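You operate a simulated robot arm through the tools that you are given. There is no shell and no other tool. Be economical: measure what you need, move in short steps, check, and stop when the job is done.

You run a simulated two-armed robot. Do the job below in one go: nothing can be reset, and whatever is moved stays where it is left.

Task
Take the dish cloth from the oven worktop and lay it out flat on the hob worktop.

Only the result counts: the job must be done as asked and must still hold three seconds after the hand-in. Knocking over, shifting, dropping, spilling or breaking anything else fails it. Flat cloth is picked up by pressing the open fingertips on it (5 to 10 N) and closing them slowly along it; thin cloth reads only 2 to 8 mm in the jaws.

Robot
Two 7-joint arms with two-finger parallel grippers on one trunk, on a base that drives. Base frame: it is fixed to the floor where the robot stands at the start and does not move with it; the origin is under the middle of the robot, x ahead of it, y to its left, z up. Units: m, degrees, N and s.
The left shoulder is at the start at [0.05, 0.161, 1.098], the right one opposite. Places, roughly: hob worktop [0.7, -0.9, 0.9]. Payload 3.43 kg a hand.
Tool frame (each hand has its own): the origin (TCP) lies between the finger pads and is the grasp point; the fingertips stand 0.03 m ahead of it; z points along the fingers, y is the line along which they close. Largest opening 0.094 m; finger width 0.028, thickness 0.01; the body of the gripper, 0.05 by 0.096 m, starts 0.055 m behind the TCP.
Orientation is told as [roll, pitch, yaw] about the base's x, y, z axes, in that order, counted from this pose: with the fingers straight down and closing along the base's y, the tool's x points along the base's -x, its y along +y and its z along -z.

Tools
- The arms move only by the tool nudge_tool. It takes "left_series", "right_series" or both (then of equal length, played together; a hand with none holds still); each is a list that holds one entry, the list of rows, each a list of 7 numbers: the shift along the tool's x, y, z in m, then the turn, a rotation vector about the tool's x, y, z in degrees, then the finger opening in m, from 0 to 0.094. In form: [[[x, y, z, rx, ry, rz, fingers], ...]]. A call has 1 to 10 rows; each row shifts and turns the commanded pose from where the row before left it, along the tool's axes as they then stand. A row lasts 0.2 s, in which the tool goes at most 0.05 m and 8.6 degrees; a call with a longer step from one row to the next is refused whole, and so is a gripper value outside its range. Where a pose cannot be reached the arm comes as near as it can. A force on the tool above 40 N (or 10 N above the force at the start of the call, whichever is more), or a blocked arm, ends the call early, and 0.2 s more pass. The fingers move at their own pace (about 0.045 m/s each) and stop on an object; they squeeze with about 41 N. The grip force told is the motor's: it shows also when the fingers shut on nothing. Time passes only in rows, and 0.2 s behind the last, so rows that do not move let the fingers close. It gives the time, the measured TCP pose, the force on the tool (base axes), the opening and the grip force at its end, in the units of the frame above (readings bear some noise), with the torque about the TCP (base axes, N m) and any sound that the robot's microphone picked up.
- Cameras (640 x 400 px; columns grow to the right, rows downward): "scene" is now at [0.1323, -0.0083, 1.2485]; the picture's right is [-0.08, -1.00, 0.00], its down [-0.31, 0.02, -0.95] and it looks along [0.95, -0.07, -0.31] (base axes); focal length 222 px, centre (320, 200). "left" rides on the left gripper at [0.076, -0.014, -0.102] in its tool frame; the picture's right is [0.18, 0.98, 0.00], its down [-0.75, 0.14, -0.64] and it looks along [-0.63, 0.12, 0.77] (tool axes); focal length 243 px, centre (320, 200). "right" rides on the right gripper at [0.076, 0.014, -0.102] in its tool frame; the picture's right is [-0.18, 0.98, 0.00], its down [-0.75, -0.14, -0.64] and it looks along [-0.63, -0.12, 0.77] (tool axes); focal length 243 px, centre (320, 200). There is no depth. A picture from a camera that has moved, and an enlarged one, comes with that camera's place and axes in the base frame and with its lens.
- get_image(camera): a new picture of that camera. No time passes.
- move_column(by): slides the trunk up (or, below 0, down) by that many m; the arms and the scene camera ride with it, the base frame stays. It gives what a move gives, with no picture.
- base_move(legs): drives the robot by 1 to 6 legs, each [ahead, left, turn to the left] in m, m and degrees, along the robot's own axes; the way and the turn of a leg run together, so that a leg with both is an arc; at most 1.5 m and 180 degrees a leg. The arms and the cameras ride along, it lands a little off, and it stops where it bumps. It gives what a move gives.
- turn_head(pan, tilt): turns the head with the scene camera to pan (to the left, within 80 degrees either way) and tilt (down, from -29 to 69), counted from straight ahead of the robot. It gives what a move gives.
- enlarge(camera, box): a new picture of the part [left, top, right, bottom] of that camera's present view, enlarged. No time passes.
- finish_job(): hands the job in; it is judged then, once.

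Go step by step. Nothing tells you exact positions but the pictures and the camera data: compare them with the known pose of the tool, close in by small moves and look again before you grip or let go. The budget is 120 turns and 92 pictures, counting those below and the enlarged ones. Unless the task says otherwise, let go and move clear before handing in, and close with one line.

The tools are called after "Request:" as name(argument=value, ...) on one line, values as JSON. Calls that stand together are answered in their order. nudge_tool: Moves the arms, as the interface text tells. Its arguments: {"type":"object","properties":{"left_series":{"type":"array"},"right_series":{"type":"array"}},"required":[]} The other tools are called the same way: move_column (by) slides the trunk up or down; base_move (legs) drives the base; turn_head (pan, tilt) turns the head that bears the scene camera; get_image (camera) takes a picture; enlarge (camera, box) takes an enlarged picture of a part of a camera's view; finish_job () hands the job in.

At the start:

```text
time: 0.0
left_tcp_pos: [0.397, 0.2529, 1.1413]
left_tool_rot: [0.0, 0.0, 0.0]
left_contact_force: [-0.3, 0.4, -0.1]
left_wrist_torque: [-0.01, 0.01, 0.02]
left_finger_gap: 0.094
left_gripper_force: 0.0
right_tcp_pos: [0.4054, -0.0619, 1.1492]
right_tool_rot: [0.0, 0.0, 0.1]
right_contact_force: [0.4, 0.0, -0.1]
right_wrist_torque: [-0.01, -0.01, 0.01]
right_finger_gap: 0.0943
right_gripper_force: 0.0
trunk travel left (down, up): [-0.125, 0.142]
robot x, y, heading: [0.0009, -0.0003, -0.1]
head pan, tilt: [-4.3, 18.2]
```

scene: 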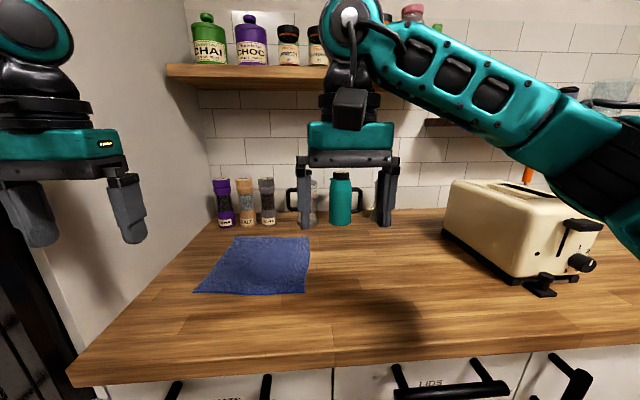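
right: 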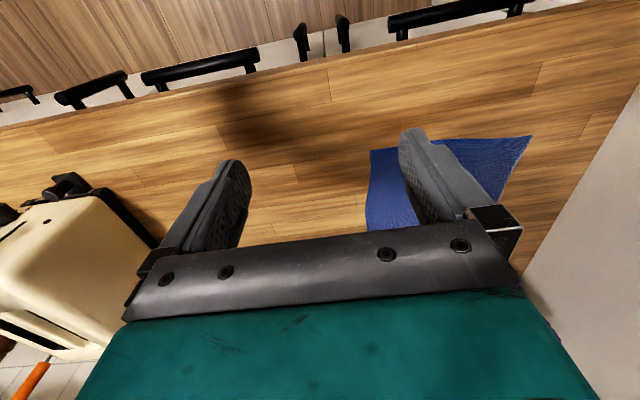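
left: 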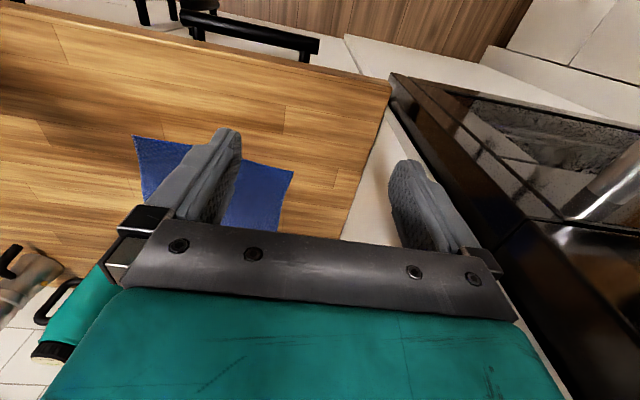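

The blue cloth lies flat at about x 0.59–0.89, y −0.01–0.26. Next I look right, towards the hob worktop.

Request:
turn_head(pan=-55, tilt=22)

Request:
get_image(camera="scene")

```text
time: 1.2
left_tcp_pos: [0.3971, 0.2523, 1.1412]
left_tool_rot: [0.0, 0.0, 0.0]
left_contact_force: [-0.1, 0.1, 0.6]
left_wrist_torque: [0.0, -0.03, 0.02]
left_finger_gap: 0.0938
left_gripper_force: 0.1
right_tcp_pos: [0.405, -0.0601, 1.1479]
right_tool_rot: [0.0, -0.1, 0.0]
right_contact_force: [-0.9, -0.2, -0.2]
right_wrist_torque: [-0.03, 0.02, -0.02]
right_finger_gap: 0.0939
right_gripper_force: 0.1
trunk travel left (down, up): [-0.125, 0.142]
robot x, y, heading: [0.0025, 0.0017, -0.2]
head pan, tilt: [-55.0, 22.0]
```

```text
88 pictures are left
camera scene: at [0.0926, -0.0773, 1.2423], right [-0.82, -0.57, 0.0], down [-0.22, 0.31, -0.93], along [0.53, -0.76, -0.37], focal length 222 px, centre (320, 200)
```

scene: 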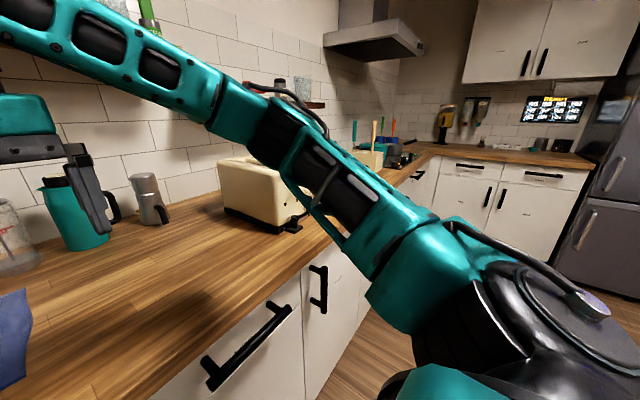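

The hob worktop seems to lie beyond the toaster. I back off slightly and drive right to look at the target before picking up.

Request:
base_move(legs=[[-0.25, 0, 0], [0, -0.9, 0]])

Request:
turn_head(pan=0, tilt=22)

Request:
get_image(camera="scene")

```text
time: 7.3
left_tcp_pos: [0.1528, -0.6308, 1.1412]
left_tool_rot: [0.0, 0.0, 0.2]
left_contact_force: [-0.1, 0.1, 0.2]
left_wrist_torque: [0.04, -0.04, -0.01]
left_finger_gap: 0.094
left_gripper_force: 0.1
right_tcp_pos: [0.1604, -0.9464, 1.1486]
right_tool_rot: [0.0, 0.0, 0.1]
right_contact_force: [0.2, -0.2, 1.3]
right_wrist_torque: [0.03, 0.0, 0.02]
right_finger_gap: 0.0943
right_gripper_force: 0.0
trunk travel left (down, up): [-0.125, 0.142]
robot x, y, heading: [-0.2428, -0.8875, 0.3]
head pan, tilt: [-55.0, 22.0]
```

```text
time: 8.5
left_tcp_pos: [0.1525, -0.6304, 1.1421]
left_tool_rot: [0.0, 0.1, 0.2]
left_contact_force: [-0.3, -1.0, -0.1]
left_wrist_torque: [-0.02, 0.02, -0.03]
left_finger_gap: 0.0941
left_gripper_force: 0.0
right_tcp_pos: [0.1606, -0.9459, 1.1501]
right_tool_rot: [-0.1, -0.1, 0.1]
right_contact_force: [-0.8, -0.3, -0.3]
right_wrist_torque: [0.0, -0.02, -0.02]
right_finger_gap: 0.094
right_gripper_force: 0.1
trunk travel left (down, up): [-0.125, 0.142]
robot x, y, heading: [-0.2423, -0.8889, 0.4]
head pan, tilt: [0.0, 22.0]
```

```text
87 pictures are left
camera scene: at [-0.1119, -0.8872, 1.2423], right [0.0, -1.0, 0.0], down [-0.37, 0.0, -0.93], along [0.93, 0.0, -0.37], focal length 222 px, centre (320, 200)
```

scene: 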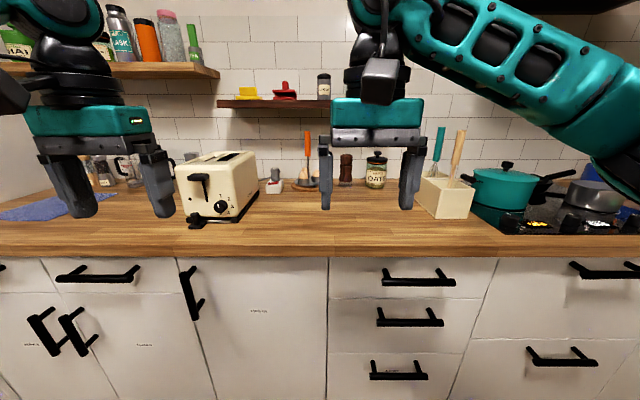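

Free space on the hob worktop is about x 0.46–1.0, y −1.28…−0.64, so I'll aim to centre the cloth at roughly (0.72, −0.95). Now back to the cloth, lined up in front of it.

Request:
base_move(legs=[[0, 0.98, 0], [0.28, 0, -0.4]])

Request:
turn_head(pan=0, tilt=38)

Request:
get_image(camera="scene")

```text
time: 14.9
left_tcp_pos: [0.3452, 0.3752, 1.1426]
left_tool_rot: [0.2, 1.2, 0.1]
left_contact_force: [-5.0, 1.1, 0.4]
left_wrist_torque: [-0.12, -0.47, 0.07]
left_finger_gap: 0.0937
left_gripper_force: 0.0
right_tcp_pos: [0.3612, 0.0605, 1.1492]
right_tool_rot: [0.0, 0.1, -0.4]
right_contact_force: [-0.2, -1.0, 0.3]
right_wrist_torque: [0.03, 0.01, 0.01]
right_finger_gap: 0.0939
right_gripper_force: 0.0
trunk travel left (down, up): [-0.125, 0.142]
robot x, y, heading: [-0.0443, 0.1232, 0.2]
head pan, tilt: [0.0, 22.0]
stopped in leg 2: the force on the tool passed its limit (the readings are from after the stop); the commanded pose is now the measured one
```

```text
time: 15.7
left_tcp_pos: [0.3454, 0.3743, 1.1429]
left_tool_rot: [0.2, 1.3, 0.0]
left_contact_force: [-5.7, 1.8, 0.7]
left_wrist_torque: [-0.16, -0.6, 0.06]
left_finger_gap: 0.094
left_gripper_force: 0.0
right_tcp_pos: [0.3607, 0.0601, 1.149]
right_tool_rot: [-0.1, 0.1, -0.4]
right_contact_force: [-0.1, -0.1, 0.0]
right_wrist_torque: [-0.05, -0.02, -0.03]
right_finger_gap: 0.0939
right_gripper_force: 0.1
trunk travel left (down, up): [-0.125, 0.142]
robot x, y, heading: [-0.0468, 0.1224, -0.3]
head pan, tilt: [0.0, 38.0]
```

```text
86 pictures are left
camera scene: at [0.0808, 0.1209, 1.2173], right [0.0, -1.0, 0.0], down [-0.61, 0.0, -0.79], along [0.79, 0.0, -0.61], focal length 222 px, centre (320, 200)
```

scene: 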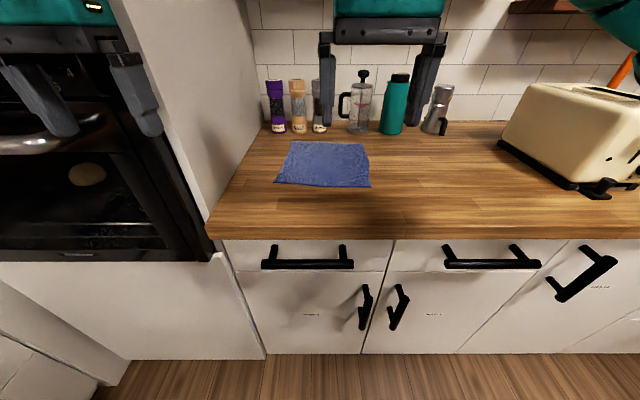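

The left hand touched the oven front at the left. I back off, shift right, and come in again.

Request:
base_move(legs=[[-0.1, 0, 0], [0, -0.12, 0.3], [0.17, 0, 0]])

Request:
get_image(camera="scene")

Request:
get_image(camera="left")

```text
time: 18.8
left_tcp_pos: [0.4115, 0.2591, 1.1423]
left_tool_rot: [0.2, 1.5, 0.4]
left_contact_force: [0.4, 0.2, 0.6]
left_wrist_torque: [0.01, 0.0, 0.01]
left_finger_gap: 0.094
left_gripper_force: 0.2
right_tcp_pos: [0.4301, -0.0547, 1.1485]
right_tool_rot: [0.0, 0.1, 0.1]
right_contact_force: [0.3, 0.6, -0.2]
right_wrist_torque: [-0.01, 0.02, -0.02]
right_finger_gap: 0.0941
right_gripper_force: 0.2
trunk travel left (down, up): [-0.125, 0.142]
robot x, y, heading: [0.0237, 0.0012, 0.2]
head pan, tilt: [0.0, 38.0]
```

```text
85 pictures are left
camera scene: at [0.1492, 0.0036, 1.217], right [0.01, -1.0, 0.0], down [-0.62, 0.0, -0.79], along [0.79, 0.0, -0.62], focal length 222 px, centre (320, 200)
```

scene: 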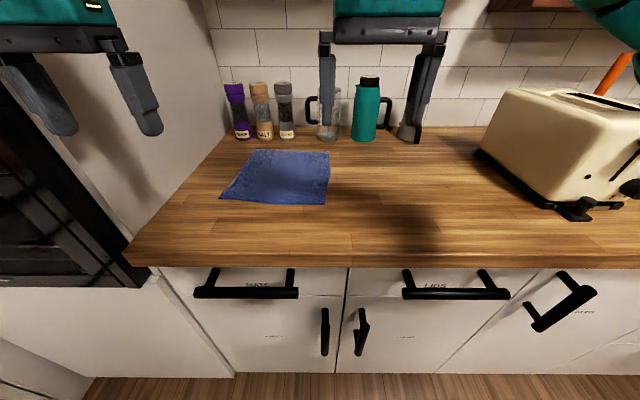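

```text
84 pictures are left
camera left: at [0.3362, 0.2444, 1.246], right [-0.19, 0.98, 0.01], down [0.77, 0.14, 0.62], along [0.61, 0.13, -0.78], focal length 243 px, centre (320, 200)
```

left: 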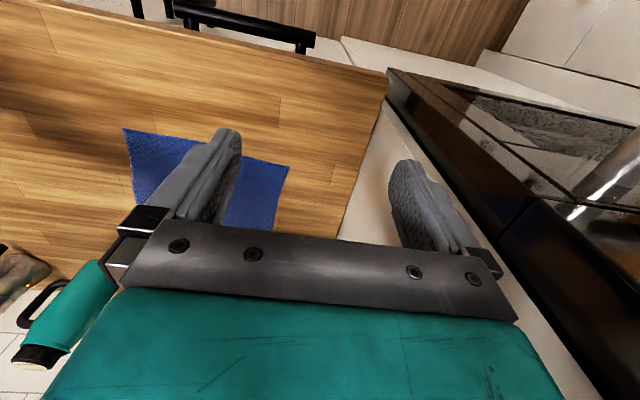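

Cloth corners: near-left ≈(0.61, 0.256), near-right ≈(0.59, −0.017). I bring both hands above points just inside those near corners, fingers part-open.

Request:
nudge_tool(left_series=[[[-0.0312, -0.0049, 0.0289, 0, -0.3, 0, 0.04], [-0.0312, -0.0049, 0.0289, 0, -0.3, 0, 0.04], [-0.0312, -0.0049, 0.0289, 0, -0.3, 0, 0.04], [-0.0312, -0.0049, 0.0289, 0, -0.3, 0, 0.04], [-0.0312, -0.0049, 0.0289, 0, -0.3, 0, 0.04], [-0.0312, -0.0049, 0.0289, 0, 0, 0, 0.04], [-0.0312, -0.0049, 0.0289, 0, 0, 0, 0.04]]], right_series=[[[-0.0257, 0.01, 0.0298, 0, 0, 0, 0.04], [-0.0257, 0.01, 0.0298, 0, 0, 0, 0.04], [-0.0257, 0.01, 0.0298, 0, 0, 0, 0.04], [-0.0257, 0.01, 0.0298, 0, 0, 0, 0.04], [-0.0257, 0.01, 0.0298, 0, 0, 0, 0.04], [-0.0257, 0.01, 0.0298, 0, 0, 0, 0.04], [-0.0257, 0.01, 0.0298, 0, 0, 0, 0.04]]])

Request:
get_image(camera="left")

Request:
get_image(camera="right")

Request:
get_image(camera="scene")

```text
time: 20.6
left_tcp_pos: [0.5747, 0.2352, 0.9681]
left_tool_rot: [1.3, -2.2, -1.3]
left_contact_force: [0.1, 0.5, -0.6]
left_wrist_torque: [0.0, 0.03, -0.02]
left_finger_gap: 0.04
left_gripper_force: 0.1
left hand out of reach, approached as far as the arm can: row 6, 7
right_tcp_pos: [0.6012, 0.0066, 0.9423]
right_tool_rot: [0.6, -0.6, 0.1]
right_contact_force: [0.7, -0.2, -0.6]
right_wrist_torque: [0.02, 0.01, -0.01]
right_finger_gap: 0.04
right_gripper_force: 0.1
trunk travel left (down, up): [-0.125, 0.142]
robot x, y, heading: [0.0234, 0.0006, -0.1]
head pan, tilt: [0.0, 38.0]
stopped in row 7 (left hand): the arm was blocked; the commanded pose is now the measured one
```

```text
83 pictures are left
camera left: at [0.4911, 0.2202, 1.0683], right [-0.16, 0.99, 0.01], down [0.73, 0.11, 0.67], along [0.66, 0.12, -0.74], focal length 243 px, centre (320, 200)
```

left: 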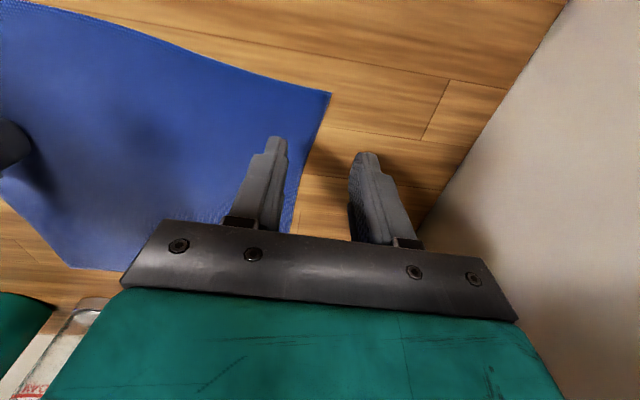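

```text
82 pictures are left
camera right: at [0.5243, 0.02, 1.0445], right [0.18, 0.98, 0.01], down [0.75, -0.15, 0.65], along [0.64, -0.11, -0.76], focal length 243 px, centre (320, 200)
```

right: 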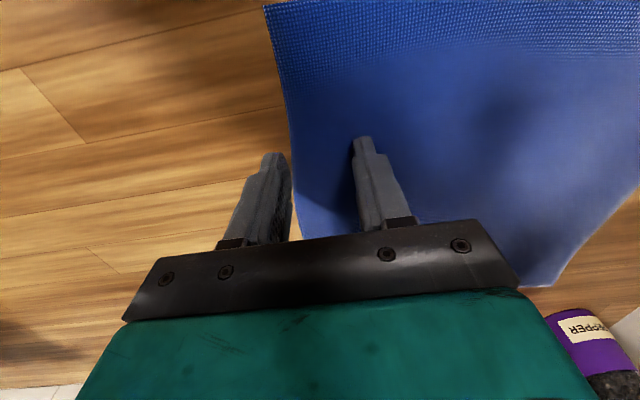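

```text
81 pictures are left
camera scene: at [0.1385, -0.0092, 1.2178], right [0.0, -1.0, -0.01], down [-0.61, 0.01, -0.79], along [0.79, 0.01, -0.61], focal length 222 px, centre (320, 200)
```

scene: 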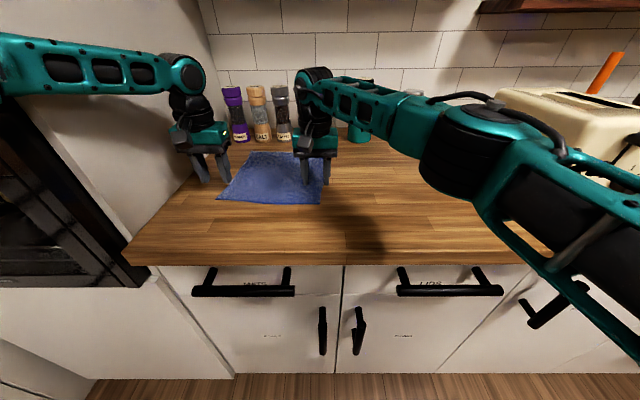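

Triangulating the scene and wrist views puts the surface near z≈0.90 and the cloth at x≈0.53–0.82, y≈−0.03…0.24. The left forearm touched the oven side panel, so I lift slightly and shift the base back and to the right.

Request:
nudge_tool(left_series=[[[0, -0.01, -0.02, 0, 0, 0, 0.04]]], right_series=[[[0, 0, -0.03, 0, 0, 0, 0.04]]])

Request:
base_move(legs=[[-0.05, 0, 0], [0, -0.06, 0]])

```text
time: 21.0
left_tcp_pos: [0.5704, 0.2278, 0.986]
left_tool_rot: [1.3, -1.7, -1.2]
left_contact_force: [0.4, 0.2, 0.4]
left_wrist_torque: [0.0, 0.01, 0.03]
left_finger_gap: 0.04
left_gripper_force: 0.1
left hand out of reach, approached as far as the arm can: row 1
right_tcp_pos: [0.6027, 0.0062, 0.9717]
right_tool_rot: [0.7, -0.4, 0.1]
right_contact_force: [0.3, -0.5, 0.0]
right_wrist_torque: [0.01, -0.03, 0.01]
right_finger_gap: 0.04
right_gripper_force: 0.0
trunk travel left (down, up): [-0.125, 0.142]
robot x, y, heading: [0.0242, 0.0053, 0.5]
head pan, tilt: [0.0, 38.0]
```

```text
time: 22.5
left_tcp_pos: [0.5263, 0.1782, 0.9786]
left_tool_rot: [0.3, -1.1, -0.6]
left_contact_force: [0.1, -0.1, -0.8]
left_wrist_torque: [0.04, 0.01, 0.01]
left_finger_gap: 0.04
left_gripper_force: 0.1
right_tcp_pos: [0.5585, -0.0475, 0.9679]
right_tool_rot: [0.0, 0.2, 0.2]
right_contact_force: [0.1, -0.3, 0.1]
right_wrist_torque: [0.03, 0.0, 0.02]
right_finger_gap: 0.04
right_gripper_force: 0.1
trunk travel left (down, up): [-0.125, 0.142]
robot x, y, heading: [-0.0259, -0.0602, 0.3]
head pan, tilt: [0.0, 38.0]
```

Now I place both hands over the near corners at about z 0.95 and look.

Request:
nudge_tool(left_series=[[[-0.018, 0.02, 0.0145, 0, 0, 0, 0.04], [-0.018, 0.02, 0.0145, 0, 0, 0, 0.04], [0, 0, 0, 0, 0, 0, 0.04]]], right_series=[[[0.007, 0.033, 0.009, 0, 0, 0, 0.04], [0.007, 0.033, 0.009, 0, 0, 0, 0.04], [0, 0, 0, 0, 0, 0, 0.04]]])

Request:
get_image(camera="left")

Request:
get_image(camera="right")

Request:
enlarge(camera="scene", box=[160, 100, 400, 250])

```text
time: 23.3
left_tcp_pos: [0.544, 0.2274, 0.9534]
left_tool_rot: [0.4, -1.4, -0.6]
left_contact_force: [-0.2, 0.1, 0.6]
left_wrist_torque: [-0.01, 0.02, -0.01]
left_finger_gap: 0.0402
left_gripper_force: 0.1
left hand out of reach, approached as far as the arm can: row 1, 2
right_tcp_pos: [0.5391, 0.0132, 0.9485]
right_tool_rot: [-0.2, 0.0, 0.2]
right_contact_force: [-0.5, 0.0, -1.2]
right_wrist_torque: [0.0, -0.01, -0.06]
right_finger_gap: 0.0401
right_gripper_force: 0.1
right hand out of reach, approached as far as the arm can: row 2
trunk travel left (down, up): [-0.125, 0.142]
robot x, y, heading: [-0.0255, -0.0583, 0.3]
head pan, tilt: [0.0, 38.0]
```

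```text
80 pictures are left
camera left: at [0.464, 0.2129, 1.0543], right [-0.17, 0.98, 0.0], down [0.74, 0.13, 0.66], along [0.65, 0.12, -0.75], focal length 243 px, centre (320, 200)
```

left: 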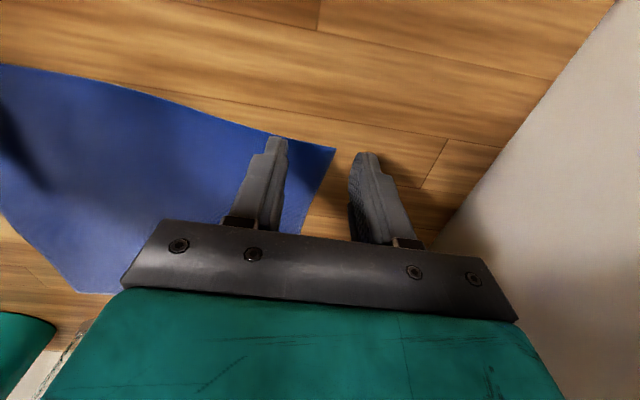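

```text
79 pictures are left
camera right: at [0.4626, 0.0276, 1.0512], right [0.18, 0.98, 0.0], down [0.75, -0.14, 0.64], along [0.63, -0.12, -0.77], focal length 243 px, centre (320, 200)
```

right: 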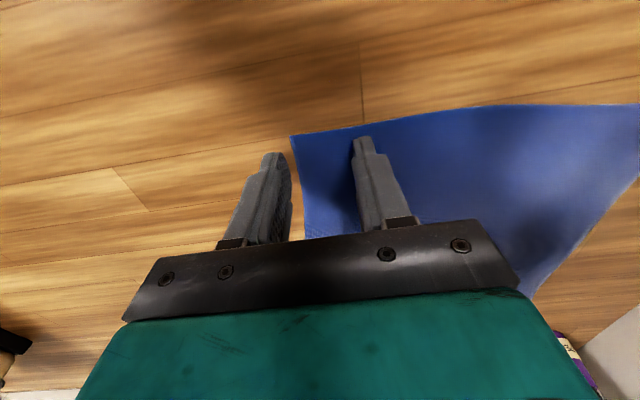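

```text
2.67 times, centred on (280, 175) of scene
camera zoom: at [0.0981, -0.059, 1.2171], right [0.0, -1.0, 0.0], down [-0.62, 0.0, -0.79], along [0.79, 0.0, -0.62], focal length 592 px, centre (427, 267)
```

zoom: 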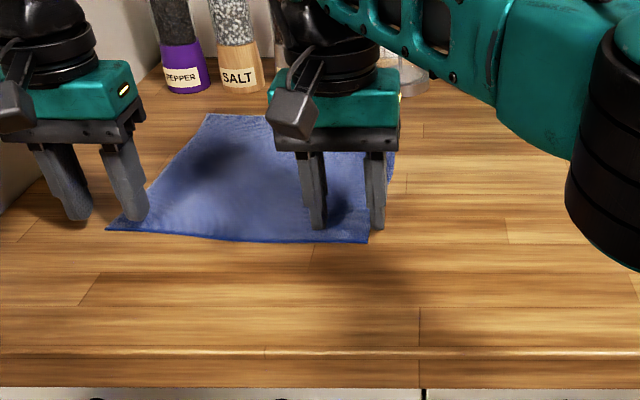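

Corners confirmed at about (0.548, 0.240) and (0.529, −0.005). I creep the base forward 2 cm and trim the hands inward.

Request:
base_move(legs=[[0.025, 0, 0]])

Request:
nudge_tool(left_series=[[[0, -0.013, 0.005, 0, 0, 0, 0.04], [0, 0, 0, 0, 0, 0, 0.04]]], right_series=[[[0.016, 0.004, 0, 0, 0, 0, 0.04], [0, 0, 0, 0, 0, 0, 0.04]]])

Request:
get_image(camera="left")

Request:
get_image(camera="right")

```text
time: 24.1
left_tcp_pos: [0.5689, 0.2267, 0.9531]
left_tool_rot: [0.4, -1.2, -0.7]
left_contact_force: [0.0, 0.2, 0.2]
left_wrist_torque: [-0.06, 0.02, 0.03]
left_finger_gap: 0.0397
left_gripper_force: 0.0
right_tcp_pos: [0.5635, 0.0124, 0.9483]
right_tool_rot: [0.1, 0.1, 0.2]
right_contact_force: [-0.5, 0.4, -0.6]
right_wrist_torque: [-0.01, 0.0, 0.01]
right_finger_gap: 0.0399
right_gripper_force: 0.1
trunk travel left (down, up): [-0.125, 0.142]
robot x, y, heading: [-0.0002, -0.0584, 0.1]
head pan, tilt: [0.0, 38.0]
```

```text
time: 24.7
left_tcp_pos: [0.5642, 0.2161, 0.9488]
left_tool_rot: [0.3, -1.4, -0.6]
left_contact_force: [0.1, 0.4, 0.0]
left_wrist_torque: [-0.01, 0.02, 0.0]
left_finger_gap: 0.04
left_gripper_force: 0.1
left hand out of reach, approached as far as the arm can: row 1
right_tcp_pos: [0.5476, 0.0175, 0.9488]
right_tool_rot: [-0.1, 0.1, 0.2]
right_contact_force: [-0.1, 0.0, -1.0]
right_wrist_torque: [0.03, 0.01, 0.0]
right_finger_gap: 0.0396
right_gripper_force: 0.0
trunk travel left (down, up): [-0.125, 0.142]
robot x, y, heading: [-0.0021, -0.0582, -0.1]
head pan, tilt: [0.0, 38.0]
```

```text
77 pictures are left
camera left: at [0.4842, 0.2019, 1.05], right [-0.17, 0.98, 0.0], down [0.74, 0.13, 0.66], along [0.65, 0.12, -0.75], focal length 243 px, centre (320, 200)
```

left: 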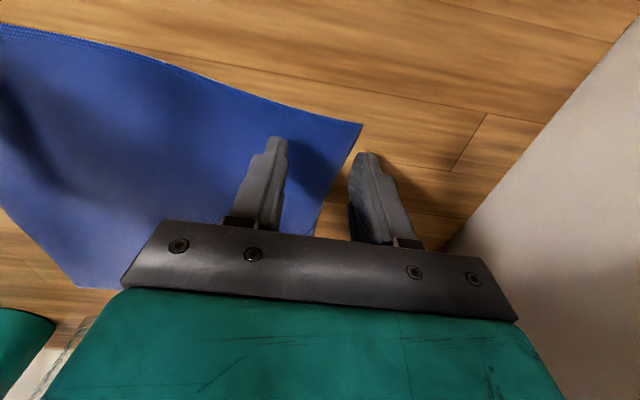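

```text
76 pictures are left
camera right: at [0.4715, 0.0314, 1.0516], right [0.18, 0.98, 0.0], down [0.75, -0.14, 0.64], along [0.63, -0.12, -0.77], focal length 243 px, centre (320, 200)
```

right: 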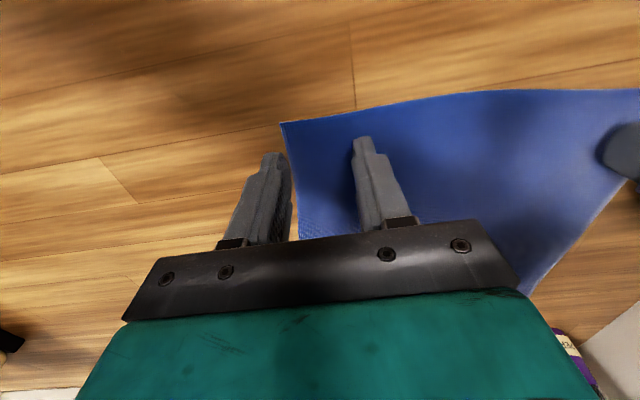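

Outer fingers are just off the cloth; I trim both inward and begin lowering.

Request:
nudge_tool(left_series=[[[0, -0.013, 0.0, 0, 0, 0, 0.04], [0, 0, 0.008, 0, 0, 0, 0.04], [0, 0, 0.005, 0, 0, 0, 0.04], [0, 0, 0, 0, 0, 0, 0.04]]], right_series=[[[0, 0.015, 0, 0, 0, 0, 0.04], [0, 0, 0.008, 0, 0, 0, 0.04], [0, 0, 0.005, 0, 0, 0, 0.04], [0, 0, 0, 0, 0, 0, 0.04]]])

Request:
get_image(camera="left")

Request:
get_image(camera="right")

```text
time: 25.7
left_tcp_pos: [0.5565, 0.2064, 0.9426]
left_tool_rot: [0.3, -1.8, -0.6]
left_contact_force: [2.7, -0.6, 12.2]
left_wrist_torque: [-0.25, 0.08, 0.1]
left_finger_gap: 0.0398
left_gripper_force: 0.0
left hand out of reach, approached as far as the arm can: row 1
right_tcp_pos: [0.5472, 0.0322, 0.941]
right_tool_rot: [0.2, -0.5, 0.3]
right_contact_force: [7.0, 5.6, 35.0]
right_wrist_torque: [-0.17, 0.08, 0.01]
right_finger_gap: 0.0397
right_gripper_force: 0.1
trunk travel left (down, up): [-0.125, 0.142]
robot x, y, heading: [0.0005, -0.0615, 0.1]
head pan, tilt: [0.0, 38.0]
```

```text
75 pictures are left
camera left: at [0.4755, 0.1915, 1.0421], right [-0.17, 0.98, 0.0], down [0.73, 0.13, 0.67], along [0.66, 0.12, -0.75], focal length 243 px, centre (320, 200)
```

left: 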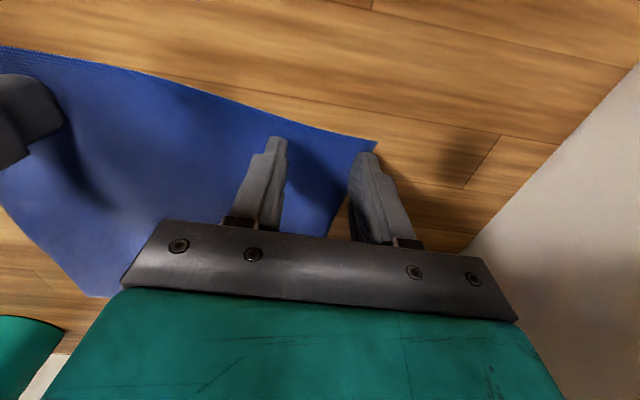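

```text
74 pictures are left
camera right: at [0.4698, 0.0466, 1.0431], right [0.18, 0.98, 0.0], down [0.75, -0.14, 0.65], along [0.64, -0.11, -0.76], focal length 243 px, centre (320, 200)
```

right: 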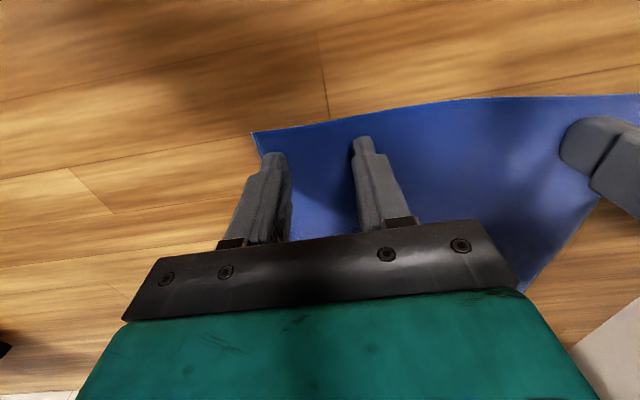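

Contact at TCP z≈0.942. Right hand presses too hard and the left outer finger is only just on the cloth, so I lift, shift the left inward, and press again gently.

Request:
nudge_tool(left_series=[[[0, 0, -0.012, 0, 0, 0, 0.04], [-0.004, -0.01, 0, 0, 0, 0, 0.04], [0, 0, 0.008, 0, 0, 0, 0.04], [0, 0, 0, 0, 0, 0, 0.04]]], right_series=[[[0, 0, -0.012, 0, 0, 0, 0.04], [0, 0.004, 0, 0, 0, 0, 0.04], [0, 0, 0.009, 0, 0, 0, 0.04], [0, 0, 0, 0, 0, 0, 0.04]]])

Request:
get_image(camera="left")

```text
time: 26.7
left_tcp_pos: [0.5565, 0.1982, 0.9434]
left_tool_rot: [0.3, -1.4, -0.6]
left_contact_force: [-0.1, 0.0, 0.0]
left_wrist_torque: [0.01, 0.0, 0.02]
left_finger_gap: 0.04
left_gripper_force: 0.0
left hand out of reach, approached as far as the arm can: row 2
right_tcp_pos: [0.547, 0.0369, 0.9416]
right_tool_rot: [0.0, -0.1, 0.3]
right_contact_force: [-0.5, 0.4, 16.3]
right_wrist_torque: [0.0, 0.09, 0.01]
right_finger_gap: 0.0401
right_gripper_force: 0.1
trunk travel left (down, up): [-0.125, 0.142]
robot x, y, heading: [-0.0019, -0.058, 0.1]
head pan, tilt: [0.0, 38.0]
```

```text
73 pictures are left
camera left: at [0.474, 0.1843, 1.0447], right [-0.17, 0.98, 0.0], down [0.74, 0.13, 0.66], along [0.65, 0.12, -0.75], focal length 243 px, centre (320, 200)
```

left: 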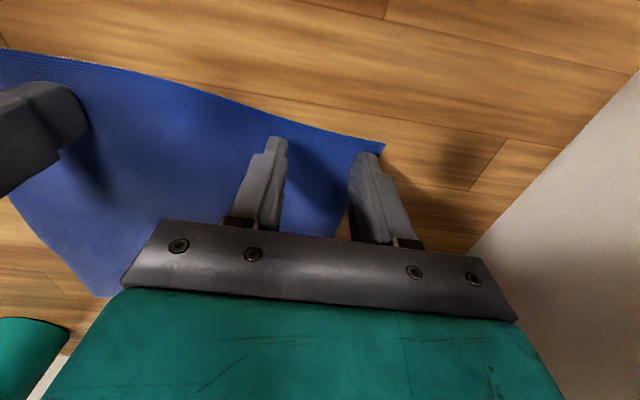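

Left is now fully over the cloth. I set light pressure and close slowly.

Request:
nudge_tool(left_series=[[[0, 0, 0.0025, 0, 0, 0, 0.04], [0, 0, 0, 0, 0, 0, 0.04]]], right_series=[[[0, 0, -0.001, 0, 0, 0, 0.04], [0, 0, 0, 0, 0, 0, 0.04]]])

```text
time: 27.3
left_tcp_pos: [0.555, 0.1989, 0.942]
left_tool_rot: [0.3, -1.6, -0.5]
left_contact_force: [0.5, 0.4, 1.8]
left_wrist_torque: [-0.08, 0.04, 0.01]
left_finger_gap: 0.0402
left_gripper_force: 0.0
right_tcp_pos: [0.5464, 0.0368, 0.9424]
right_tool_rot: [0.0, -0.1, 0.2]
right_contact_force: [-0.7, 2.3, 13.4]
right_wrist_torque: [0.0, 0.05, 0.0]
right_finger_gap: 0.0401
right_gripper_force: 0.1
trunk travel left (down, up): [-0.125, 0.142]
robot x, y, heading: [0.0004, -0.0576, 0.2]
head pan, tilt: [0.0, 38.0]
```

Request:
nudge_tool(left_series=[[[0, 0, 0.002, 0, 0, 0, 0.036], [0, 0, 0, 0, 0, 0, 0.031], [0, 0, 0, 0, 0, 0, 0.026], [0, 0, 0, 0, 0, 0, 0.021], [0, 0, 0, 0, 0, 0, 0.016], [0, 0, 0, 0, 0, 0, 0.011], [0, 0, 0, 0, 0, 0, 0.006], [0, 0, 0, 0, 0, 0, 0.0], [0, 0, 0, 0, 0, 0, 0.0]]], right_series=[[[0, 0, -0.001, 0, 0, 0, 0.036], [0, 0, 0, 0, 0, 0, 0.031], [0, 0, 0, 0, 0, 0, 0.026], [0, 0, 0, 0, 0, 0, 0.021], [0, 0, 0, 0, 0, 0, 0.016], [0, 0, 0, 0, 0, 0, 0.011], [0, 0, 0, 0, 0, 0, 0.006], [0, 0, 0, 0, 0, 0, 0.0], [0, 0, 0, 0, 0, 0, 0.0]]])

Request:
get_image(camera="left")

Request:
get_image(camera="right")

```text
time: 29.3
left_tcp_pos: [0.5556, 0.1983, 0.9408]
left_tool_rot: [0.4, -1.6, -0.8]
left_contact_force: [1.3, -3.4, 21.9]
left_wrist_torque: [-0.14, 0.26, 0.03]
left_finger_gap: 0.0021
left_gripper_force: 36.6
right_tcp_pos: [0.5463, 0.0361, 0.943]
right_tool_rot: [-0.1, 0.1, 0.2]
right_contact_force: [0.6, -0.1, 0.2]
right_wrist_torque: [0.0, 0.0, -0.01]
right_finger_gap: 0.0
right_gripper_force: 33.4
trunk travel left (down, up): [-0.125, 0.142]
robot x, y, heading: [0.0003, -0.0573, 0.1]
head pan, tilt: [0.0, 38.0]
```

```text
72 pictures are left
camera left: at [0.4733, 0.1839, 1.0423], right [-0.17, 0.98, 0.0], down [0.74, 0.13, 0.66], along [0.65, 0.12, -0.75], focal length 243 px, centre (320, 200)
```

left: 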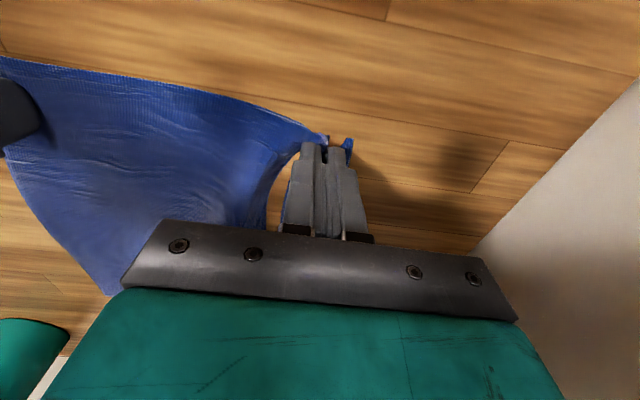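

```text
71 pictures are left
camera right: at [0.4702, 0.0492, 1.0444], right [0.18, 0.98, 0.0], down [0.75, -0.14, 0.64], along [0.63, -0.12, -0.77], focal length 243 px, centre (320, 200)
```

right: 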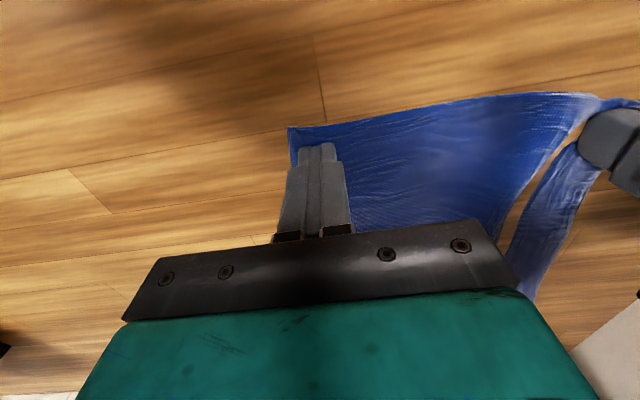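

Left has the corner (2.1 mm in the jaws); the right slid off with too little pressure. I reopen the right, shift inward, and press a bit harder.

Request:
nudge_tool(right_series=[[[0, 0, -0.012, 0, 0, 0, 0.0], [0, 0.014, 0, 0, 0, 0, 0.036], [0, 0, 0, 0, 0, 0, 0.036], [0, 0, 0.009, 0, 0, 0, 0.036], [0, 0, 0.004, 0, 0, 0, 0.036], [0, 0, 0, 0, 0, 0, 0.036]]])

Request:
get_image(camera="right")

```text
time: 30.7
left_tcp_pos: [0.5555, 0.198, 0.9417]
left_tool_rot: [0.4, -1.6, -0.8]
left_contact_force: [2.8, -3.0, 19.4]
left_wrist_torque: [-0.16, 0.15, 0.0]
left_finger_gap: 0.002
left_gripper_force: 37.0
right_tcp_pos: [0.5443, 0.0411, 0.9415]
right_tool_rot: [0.0, 0.0, 0.2]
right_contact_force: [-0.3, -0.3, 6.0]
right_wrist_torque: [0.02, 0.08, 0.01]
right_finger_gap: 0.0361
right_gripper_force: 0.1
right hand out of reach, approached as far as the arm can: row 2
trunk travel left (down, up): [-0.125, 0.142]
robot x, y, heading: [-0.0029, -0.0604, 0.2]
head pan, tilt: [0.0, 38.0]
```

```text
70 pictures are left
camera right: at [0.468, 0.0554, 1.0438], right [0.18, 0.98, 0.0], down [0.75, -0.14, 0.64], along [0.63, -0.12, -0.77], focal length 243 px, centre (320, 200)
```

right: 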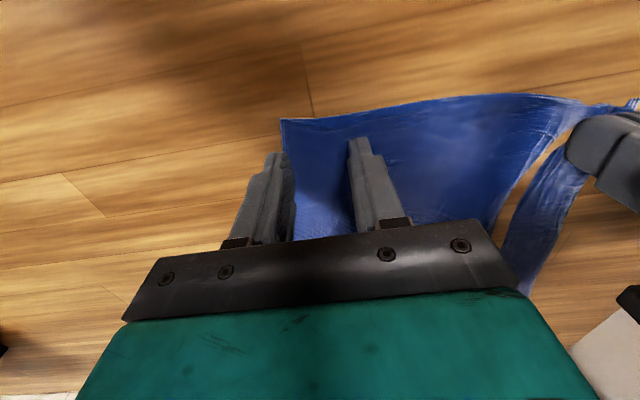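

The right hand can't go further inward there, so I narrow the opening so both tips are on the cloth, then press and close.

Request:
nudge_tool(right_series=[[[0, 0.004, -0.008, 0, 0, 0, 0.024], [0, 0, 0, 0, 0, 0, 0.024], [0, 0, 0.008, 0, 0, 0, 0.024], [0, 0, 0.003, 0, 0, 0, 0.024], [0, 0, 0, 0, 0, 0, 0.024]]])

Request:
get_image(camera="right")

```text
time: 31.9
left_tcp_pos: [0.5537, 0.1981, 0.9412]
left_tool_rot: [0.6, -1.5, -0.6]
left_contact_force: [3.6, -1.6, 13.8]
left_wrist_torque: [-0.08, 0.04, 0.04]
left_finger_gap: 0.002
left_gripper_force: 36.9
right_tcp_pos: [0.5438, 0.0442, 0.9414]
right_tool_rot: [0.1, -0.5, 0.2]
right_contact_force: [-0.6, -0.3, 30.3]
right_wrist_torque: [-0.14, 0.23, -0.02]
right_finger_gap: 0.0235
right_gripper_force: 0.0
trunk travel left (down, up): [-0.125, 0.142]
robot x, y, heading: [-0.0009, -0.0562, 0.4]
head pan, tilt: [0.0, 38.0]
```

```text
69 pictures are left
camera right: at [0.4659, 0.058, 1.0432], right [0.18, 0.98, 0.0], down [0.75, -0.14, 0.65], along [0.64, -0.11, -0.76], focal length 243 px, centre (320, 200)
```

right: 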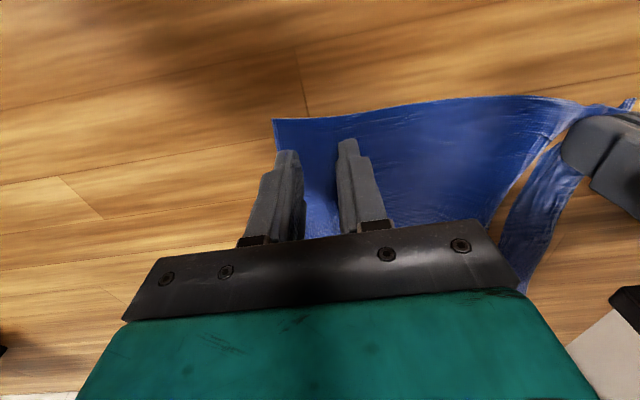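

Request:
nudge_tool(right_series=[[[0, 0, -0.001, 0, 0, 0, 0.022], [0, 0, 0, 0, 0, 0, 0.018], [0, 0, 0, 0, 0, 0, 0.014], [0, 0, 0, 0, 0, 0, 0.01], [0, 0, 0, 0, 0, 0, 0.006], [0, 0, 0, 0, 0, 0, 0.002], [0, 0, 0, 0, 0, 0, 0.0], [0, 0, 0, 0, 0, 0, 0.0]]])

Request:
get_image(camera="right")

```text
time: 33.7
left_tcp_pos: [0.5533, 0.1989, 0.9417]
left_tool_rot: [0.4, -1.4, -0.6]
left_contact_force: [1.4, 2.2, 15.3]
left_wrist_torque: [0.01, 0.15, 0.01]
left_finger_gap: 0.0022
left_gripper_force: 37.0
right_tcp_pos: [0.5428, 0.0435, 0.9415]
right_tool_rot: [0.1, -0.4, 0.1]
right_contact_force: [-0.7, -3.4, 25.3]
right_wrist_torque: [-0.07, 0.16, 0.04]
right_finger_gap: 0.0001
right_gripper_force: 32.4
trunk travel left (down, up): [-0.125, 0.142]
robot x, y, heading: [-0.0005, -0.0573, 0.2]
head pan, tilt: [0.0, 38.0]
```

```text
68 pictures are left
camera right: at [0.466, 0.0577, 1.0433], right [0.18, 0.98, 0.0], down [0.75, -0.14, 0.65], along [0.64, -0.12, -0.76], focal length 243 px, centre (320, 200)
```

right: 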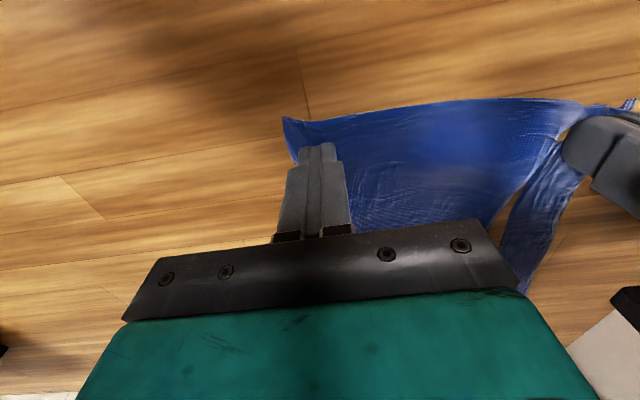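

The right hand only bunched the cloth inward. I drag that corner back out with closed fingers, then lift, return inward, open and press lightly.

Request:
nudge_tool(right_series=[[[0, -0.008, 0, 0, 0, 0, 0.0], [0, -0.008, 0, 0, 0, 0, 0.0], [0, -0.008, 0, 0, 0, 0, 0.0], [0, 0, -0.014, 0, 0, 0, 0.0], [0, 0.02, 0, 0, 0, 0, 0.044], [0, 0.015, 0, 0, 0, 0, 0.044], [0, 0, 0, 0, 0, 0, 0.044]]])

Request:
get_image(camera="right")

```text
time: 35.3
left_tcp_pos: [0.5543, 0.1995, 0.9418]
left_tool_rot: [0.4, -1.5, -0.8]
left_contact_force: [-5.6, -1.7, 22.2]
left_wrist_torque: [-0.12, 0.44, -0.05]
left_finger_gap: 0.0022
left_gripper_force: 36.7
right_tcp_pos: [0.5411, 0.0452, 0.9529]
right_tool_rot: [0.1, -0.2, 0.2]
right_contact_force: [-0.4, -0.4, 0.1]
right_wrist_torque: [-0.02, -0.01, 0.02]
right_finger_gap: 0.0438
right_gripper_force: 0.0
right hand out of reach, approached as far as the arm can: row 6
trunk travel left (down, up): [-0.125, 0.142]
robot x, y, heading: [0.0049, -0.0599, 0.3]
head pan, tilt: [0.0, 38.0]
```

```text
67 pictures are left
camera right: at [0.464, 0.0595, 1.0549], right [0.18, 0.98, 0.0], down [0.75, -0.14, 0.64], along [0.63, -0.12, -0.77], focal length 243 px, centre (320, 200)
```

right: 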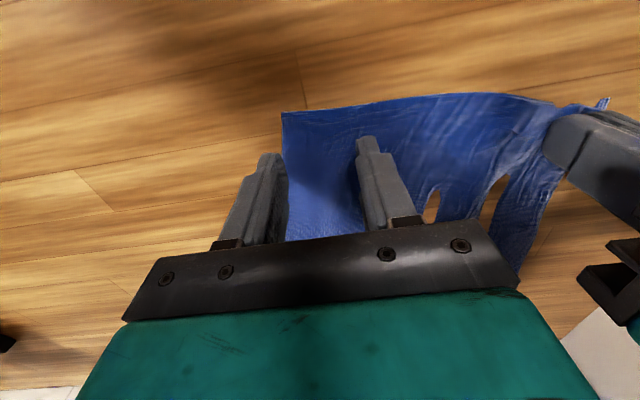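

The right hand is limited sideways in this orientation, so I rotate it about 86° (camera to the outside) to close along x at the near edge instead.

Request:
nudge_tool(right_series=[[[0, 0, -0.02, 0, 0, -8.5, 0.04], [0, 0, 0, 0, 0, -8.5, 0.04], [0, 0, 0, 0, 0, -8.5, 0.04], [0, 0, 0, 0, 0, -8.5, 0.04], [0, 0, 0, 0, 0, -8.5, 0.04], [0, 0, 0, 0, 0, -8.5, 0.04], [0, 0, 0, 0, 0, -8.5, 0.04], [0, 0, 0, 0, 0, -8.5, 0.04], [0, 0, 0, 0, 0, -8.5, 0.04], [0, 0, 0, 0, 0, -8.5, 0.04]]])

Request:
get_image(camera="right")

Request:
enlarge(camera="scene", box=[160, 100, 400, 250])

```text
time: 37.5
left_tcp_pos: [0.5561, 0.1988, 0.9407]
left_tool_rot: [0.2, -1.9, -0.6]
left_contact_force: [2.6, -4.5, 21.1]
left_wrist_torque: [-0.24, 0.14, 0.06]
left_finger_gap: 0.0019
left_gripper_force: 37.2
right_tcp_pos: [0.4962, 0.0142, 0.9658]
right_tool_rot: [0.0, -0.2, 53.9]
right_contact_force: [-0.4, 1.0, 0.4]
right_wrist_torque: [-0.02, -0.07, 0.0]
right_finger_gap: 0.0398
right_gripper_force: 0.0
right hand out of reach, approached as far as the arm can: row 5, 6, 7, 8, 9, 10
trunk travel left (down, up): [-0.125, 0.142]
robot x, y, heading: [-0.0014, -0.0603, -0.0]
head pan, tilt: [0.0, 38.0]
```

```text
66 pictures are left
camera right: at [0.4393, -0.0396, 1.0689], right [-0.69, 0.73, 0.0], down [0.56, 0.52, 0.64], along [0.47, 0.44, -0.76], focal length 243 px, centre (320, 200)
```

right: 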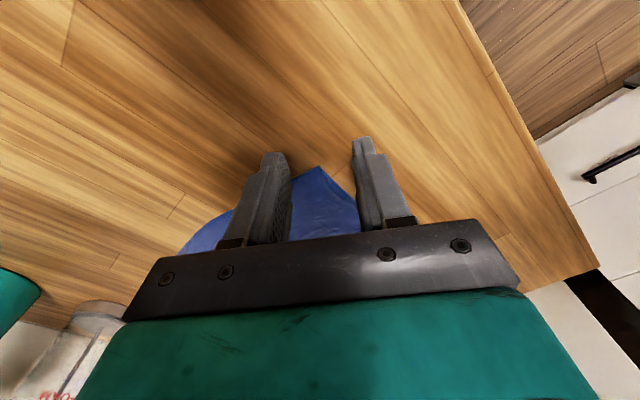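

```text
2.67 times, centred on (280, 175) of scene
camera zoom: at [0.1211, -0.0606, 1.2174], right [0.0, -1.0, 0.0], down [-0.61, 0.0, -0.79], along [0.79, 0.0, -0.61], focal length 592 px, centre (427, 267)
```

zoom: 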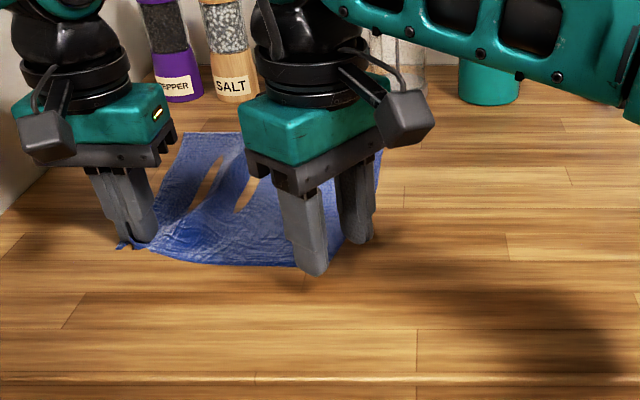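

At 54° yaw the fingers sit nicely across the corner's diagonal; the corner is at about (0.513, 0.03). I advance diagonally over the cloth and look.

Request:
nudge_tool(right_series=[[[-0.025, -0.003, 0, 0, 0, 0, 0.036], [-0.03, -0.003, 0, 0, 0, 0, 0.036], [0, 0, 0.013, 0, 0, 0, 0.036], [0, 0, 0, 0, 0, 0, 0.036]]])

Request:
get_image(camera="right")

```text
time: 38.5
left_tcp_pos: [0.5553, 0.1976, 0.9425]
left_tool_rot: [0.3, -1.6, -0.7]
left_contact_force: [4.1, -1.5, 21.5]
left_wrist_torque: [-0.11, 0.12, -0.02]
left_finger_gap: 0.002
left_gripper_force: 36.9
right_tcp_pos: [0.5027, 0.0224, 0.9526]
right_tool_rot: [-0.1, -0.1, 54.0]
right_contact_force: [-0.3, 1.1, -0.3]
right_wrist_torque: [0.0, 0.03, 0.04]
right_finger_gap: 0.0361
right_gripper_force: 0.1
right hand out of reach, approached as far as the arm can: row 1, 2
trunk travel left (down, up): [-0.125, 0.142]
robot x, y, heading: [-0.0024, -0.0598, 0.2]
head pan, tilt: [0.0, 38.0]
```

```text
64 pictures are left
camera right: at [0.4457, -0.0314, 1.056], right [-0.69, 0.73, 0.0], down [0.56, 0.52, 0.64], along [0.47, 0.44, -0.77], focal length 243 px, centre (320, 200)
```

right: 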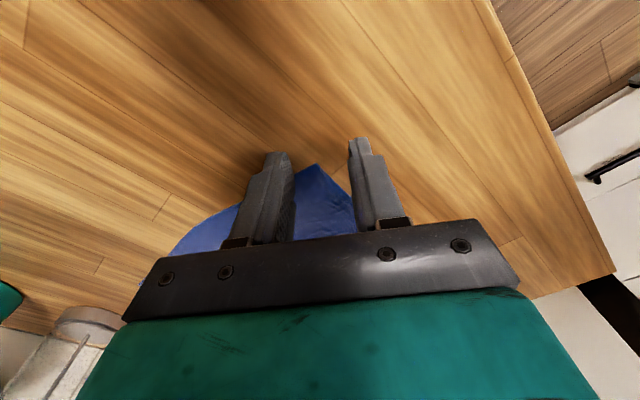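

The right arm is at its reach limit here. I shift the left hand back and inward relative to the robot, then move the base forward and left so the right hand gets closer while the left corner stays put.

Request:
nudge_tool(left_series=[[[0, 0, -0.012, 0, 0, 0, 0.0], [0.015, -0.015, 0, 0, 0, 0, 0.0], [0.015, -0.015, 0, 0, 0, 0, 0.0]]])

Request:
base_move(legs=[[0.03, 0.03, 0]])

Request:
get_image(camera="right")

Request:
get_image(camera="scene")

```text
time: 39.3
left_tcp_pos: [0.5271, 0.1702, 0.9491]
left_tool_rot: [0.4, -1.3, -0.6]
left_contact_force: [0.9, -0.3, 0.3]
left_wrist_torque: [0.02, -0.01, -0.04]
left_finger_gap: 0.0021
left_gripper_force: 36.6
right_tcp_pos: [0.5045, 0.0218, 0.9535]
right_tool_rot: [0.0, -0.2, 53.9]
right_contact_force: [0.8, -0.3, -0.5]
right_wrist_torque: [-0.02, 0.0, 0.0]
right_finger_gap: 0.036
right_gripper_force: 0.2
trunk travel left (down, up): [-0.125, 0.142]
robot x, y, heading: [-0.0034, -0.0564, 0.1]
head pan, tilt: [0.0, 38.0]
```

```text
time: 40.2
left_tcp_pos: [0.5582, 0.2002, 0.9485]
left_tool_rot: [0.4, -1.2, -0.5]
left_contact_force: [0.0, -0.6, -0.1]
left_wrist_torque: [0.0, 0.02, -0.03]
left_finger_gap: 0.0021
left_gripper_force: 36.6
right_tcp_pos: [0.5335, 0.0521, 0.9523]
right_tool_rot: [0.0, -0.1, 53.9]
right_contact_force: [0.2, 0.2, 0.8]
right_wrist_torque: [0.0, -0.01, -0.04]
right_finger_gap: 0.0362
right_gripper_force: 0.0
trunk travel left (down, up): [-0.125, 0.142]
robot x, y, heading: [0.0279, -0.0302, 0.2]
head pan, tilt: [0.0, 38.0]
```

```text
63 pictures are left
camera right: at [0.4767, -0.0003, 1.0551], right [-0.69, 0.73, 0.0], down [0.56, 0.53, 0.64], along [0.47, 0.44, -0.77], focal length 243 px, centre (320, 200)
```

right: 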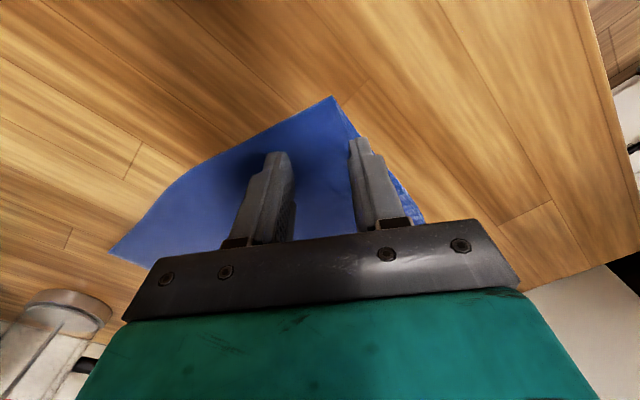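

```text
62 pictures are left
camera scene: at [0.1529, -0.0287, 1.217], right [0.0, -1.0, 0.0], down [-0.62, 0.0, -0.79], along [0.79, 0.0, -0.62], focal length 222 px, centre (320, 200)
```

scene: 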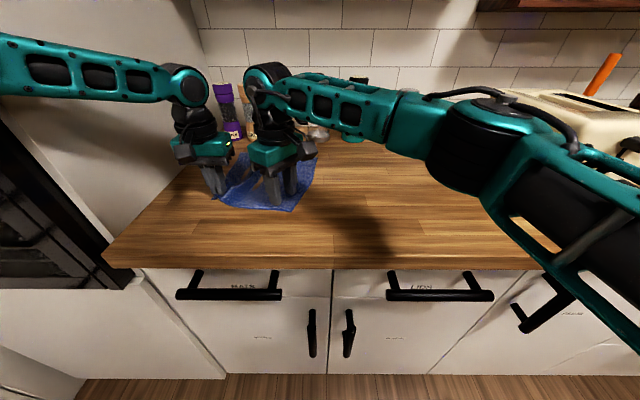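

Both right-hand fingers are now over the corner. I lower to light pressure.

Request:
nudge_tool(right_series=[[[0, -0.006, 0.004, 0, 0, 0, 0.036], [0, 0, 0.005, 0, 0, 0, 0.036], [0, 0, 0.002, 0, 0, 0, 0.036], [0, 0, 0, 0, 0, 0, 0.036]]])

Request:
get_image(camera="right")

```text
time: 41.2
left_tcp_pos: [0.5568, 0.1998, 0.9501]
left_tool_rot: [0.4, -1.3, -0.6]
left_contact_force: [-0.5, -0.4, -0.2]
left_wrist_torque: [0.01, 0.03, 0.01]
left_finger_gap: 0.0022
left_gripper_force: 37.0
right_tcp_pos: [0.5325, 0.052, 0.9462]
right_tool_rot: [0.1, 0.0, 53.9]
right_contact_force: [0.0, 0.5, -0.1]
right_wrist_torque: [0.02, 0.02, 0.02]
right_finger_gap: 0.0359
right_gripper_force: 0.1
right hand out of reach, approached as far as the arm can: row 1
trunk travel left (down, up): [-0.125, 0.142]
robot x, y, heading: [0.028, -0.026, 0.3]
head pan, tilt: [0.0, 38.0]
```

```text
61 pictures are left
camera right: at [0.4772, -0.0009, 1.0479], right [-0.69, 0.73, 0.0], down [0.56, 0.53, 0.64], along [0.47, 0.44, -0.77], focal length 243 px, centre (320, 200)
```

right: 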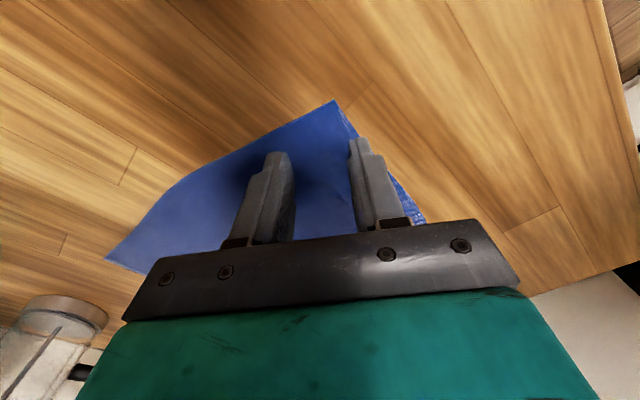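

Request:
nudge_tool(right_series=[[[0, 0, 0.003, 0, 0, 0, 0.03], [0, 0, 0.002, 0, 0, 0, 0.03], [0, 0, 0, 0, 0, 0, 0.03]]])

```text
time: 42.0
left_tcp_pos: [0.5576, 0.199, 0.9493]
left_tool_rot: [0.4, -1.3, -0.6]
left_contact_force: [0.4, -0.3, 0.1]
left_wrist_torque: [0.02, 0.0, -0.04]
left_finger_gap: 0.0022
left_gripper_force: 36.6
right_tcp_pos: [0.5339, 0.0528, 0.9421]
right_tool_rot: [-0.1, -0.1, 53.9]
right_contact_force: [1.1, -0.8, 4.2]
right_wrist_torque: [-0.01, -0.03, -0.01]
right_finger_gap: 0.0298
right_gripper_force: 0.0
trunk travel left (down, up): [-0.125, 0.142]
robot x, y, heading: [0.0258, -0.0258, -0.0]
head pan, tilt: [0.0, 38.0]
```

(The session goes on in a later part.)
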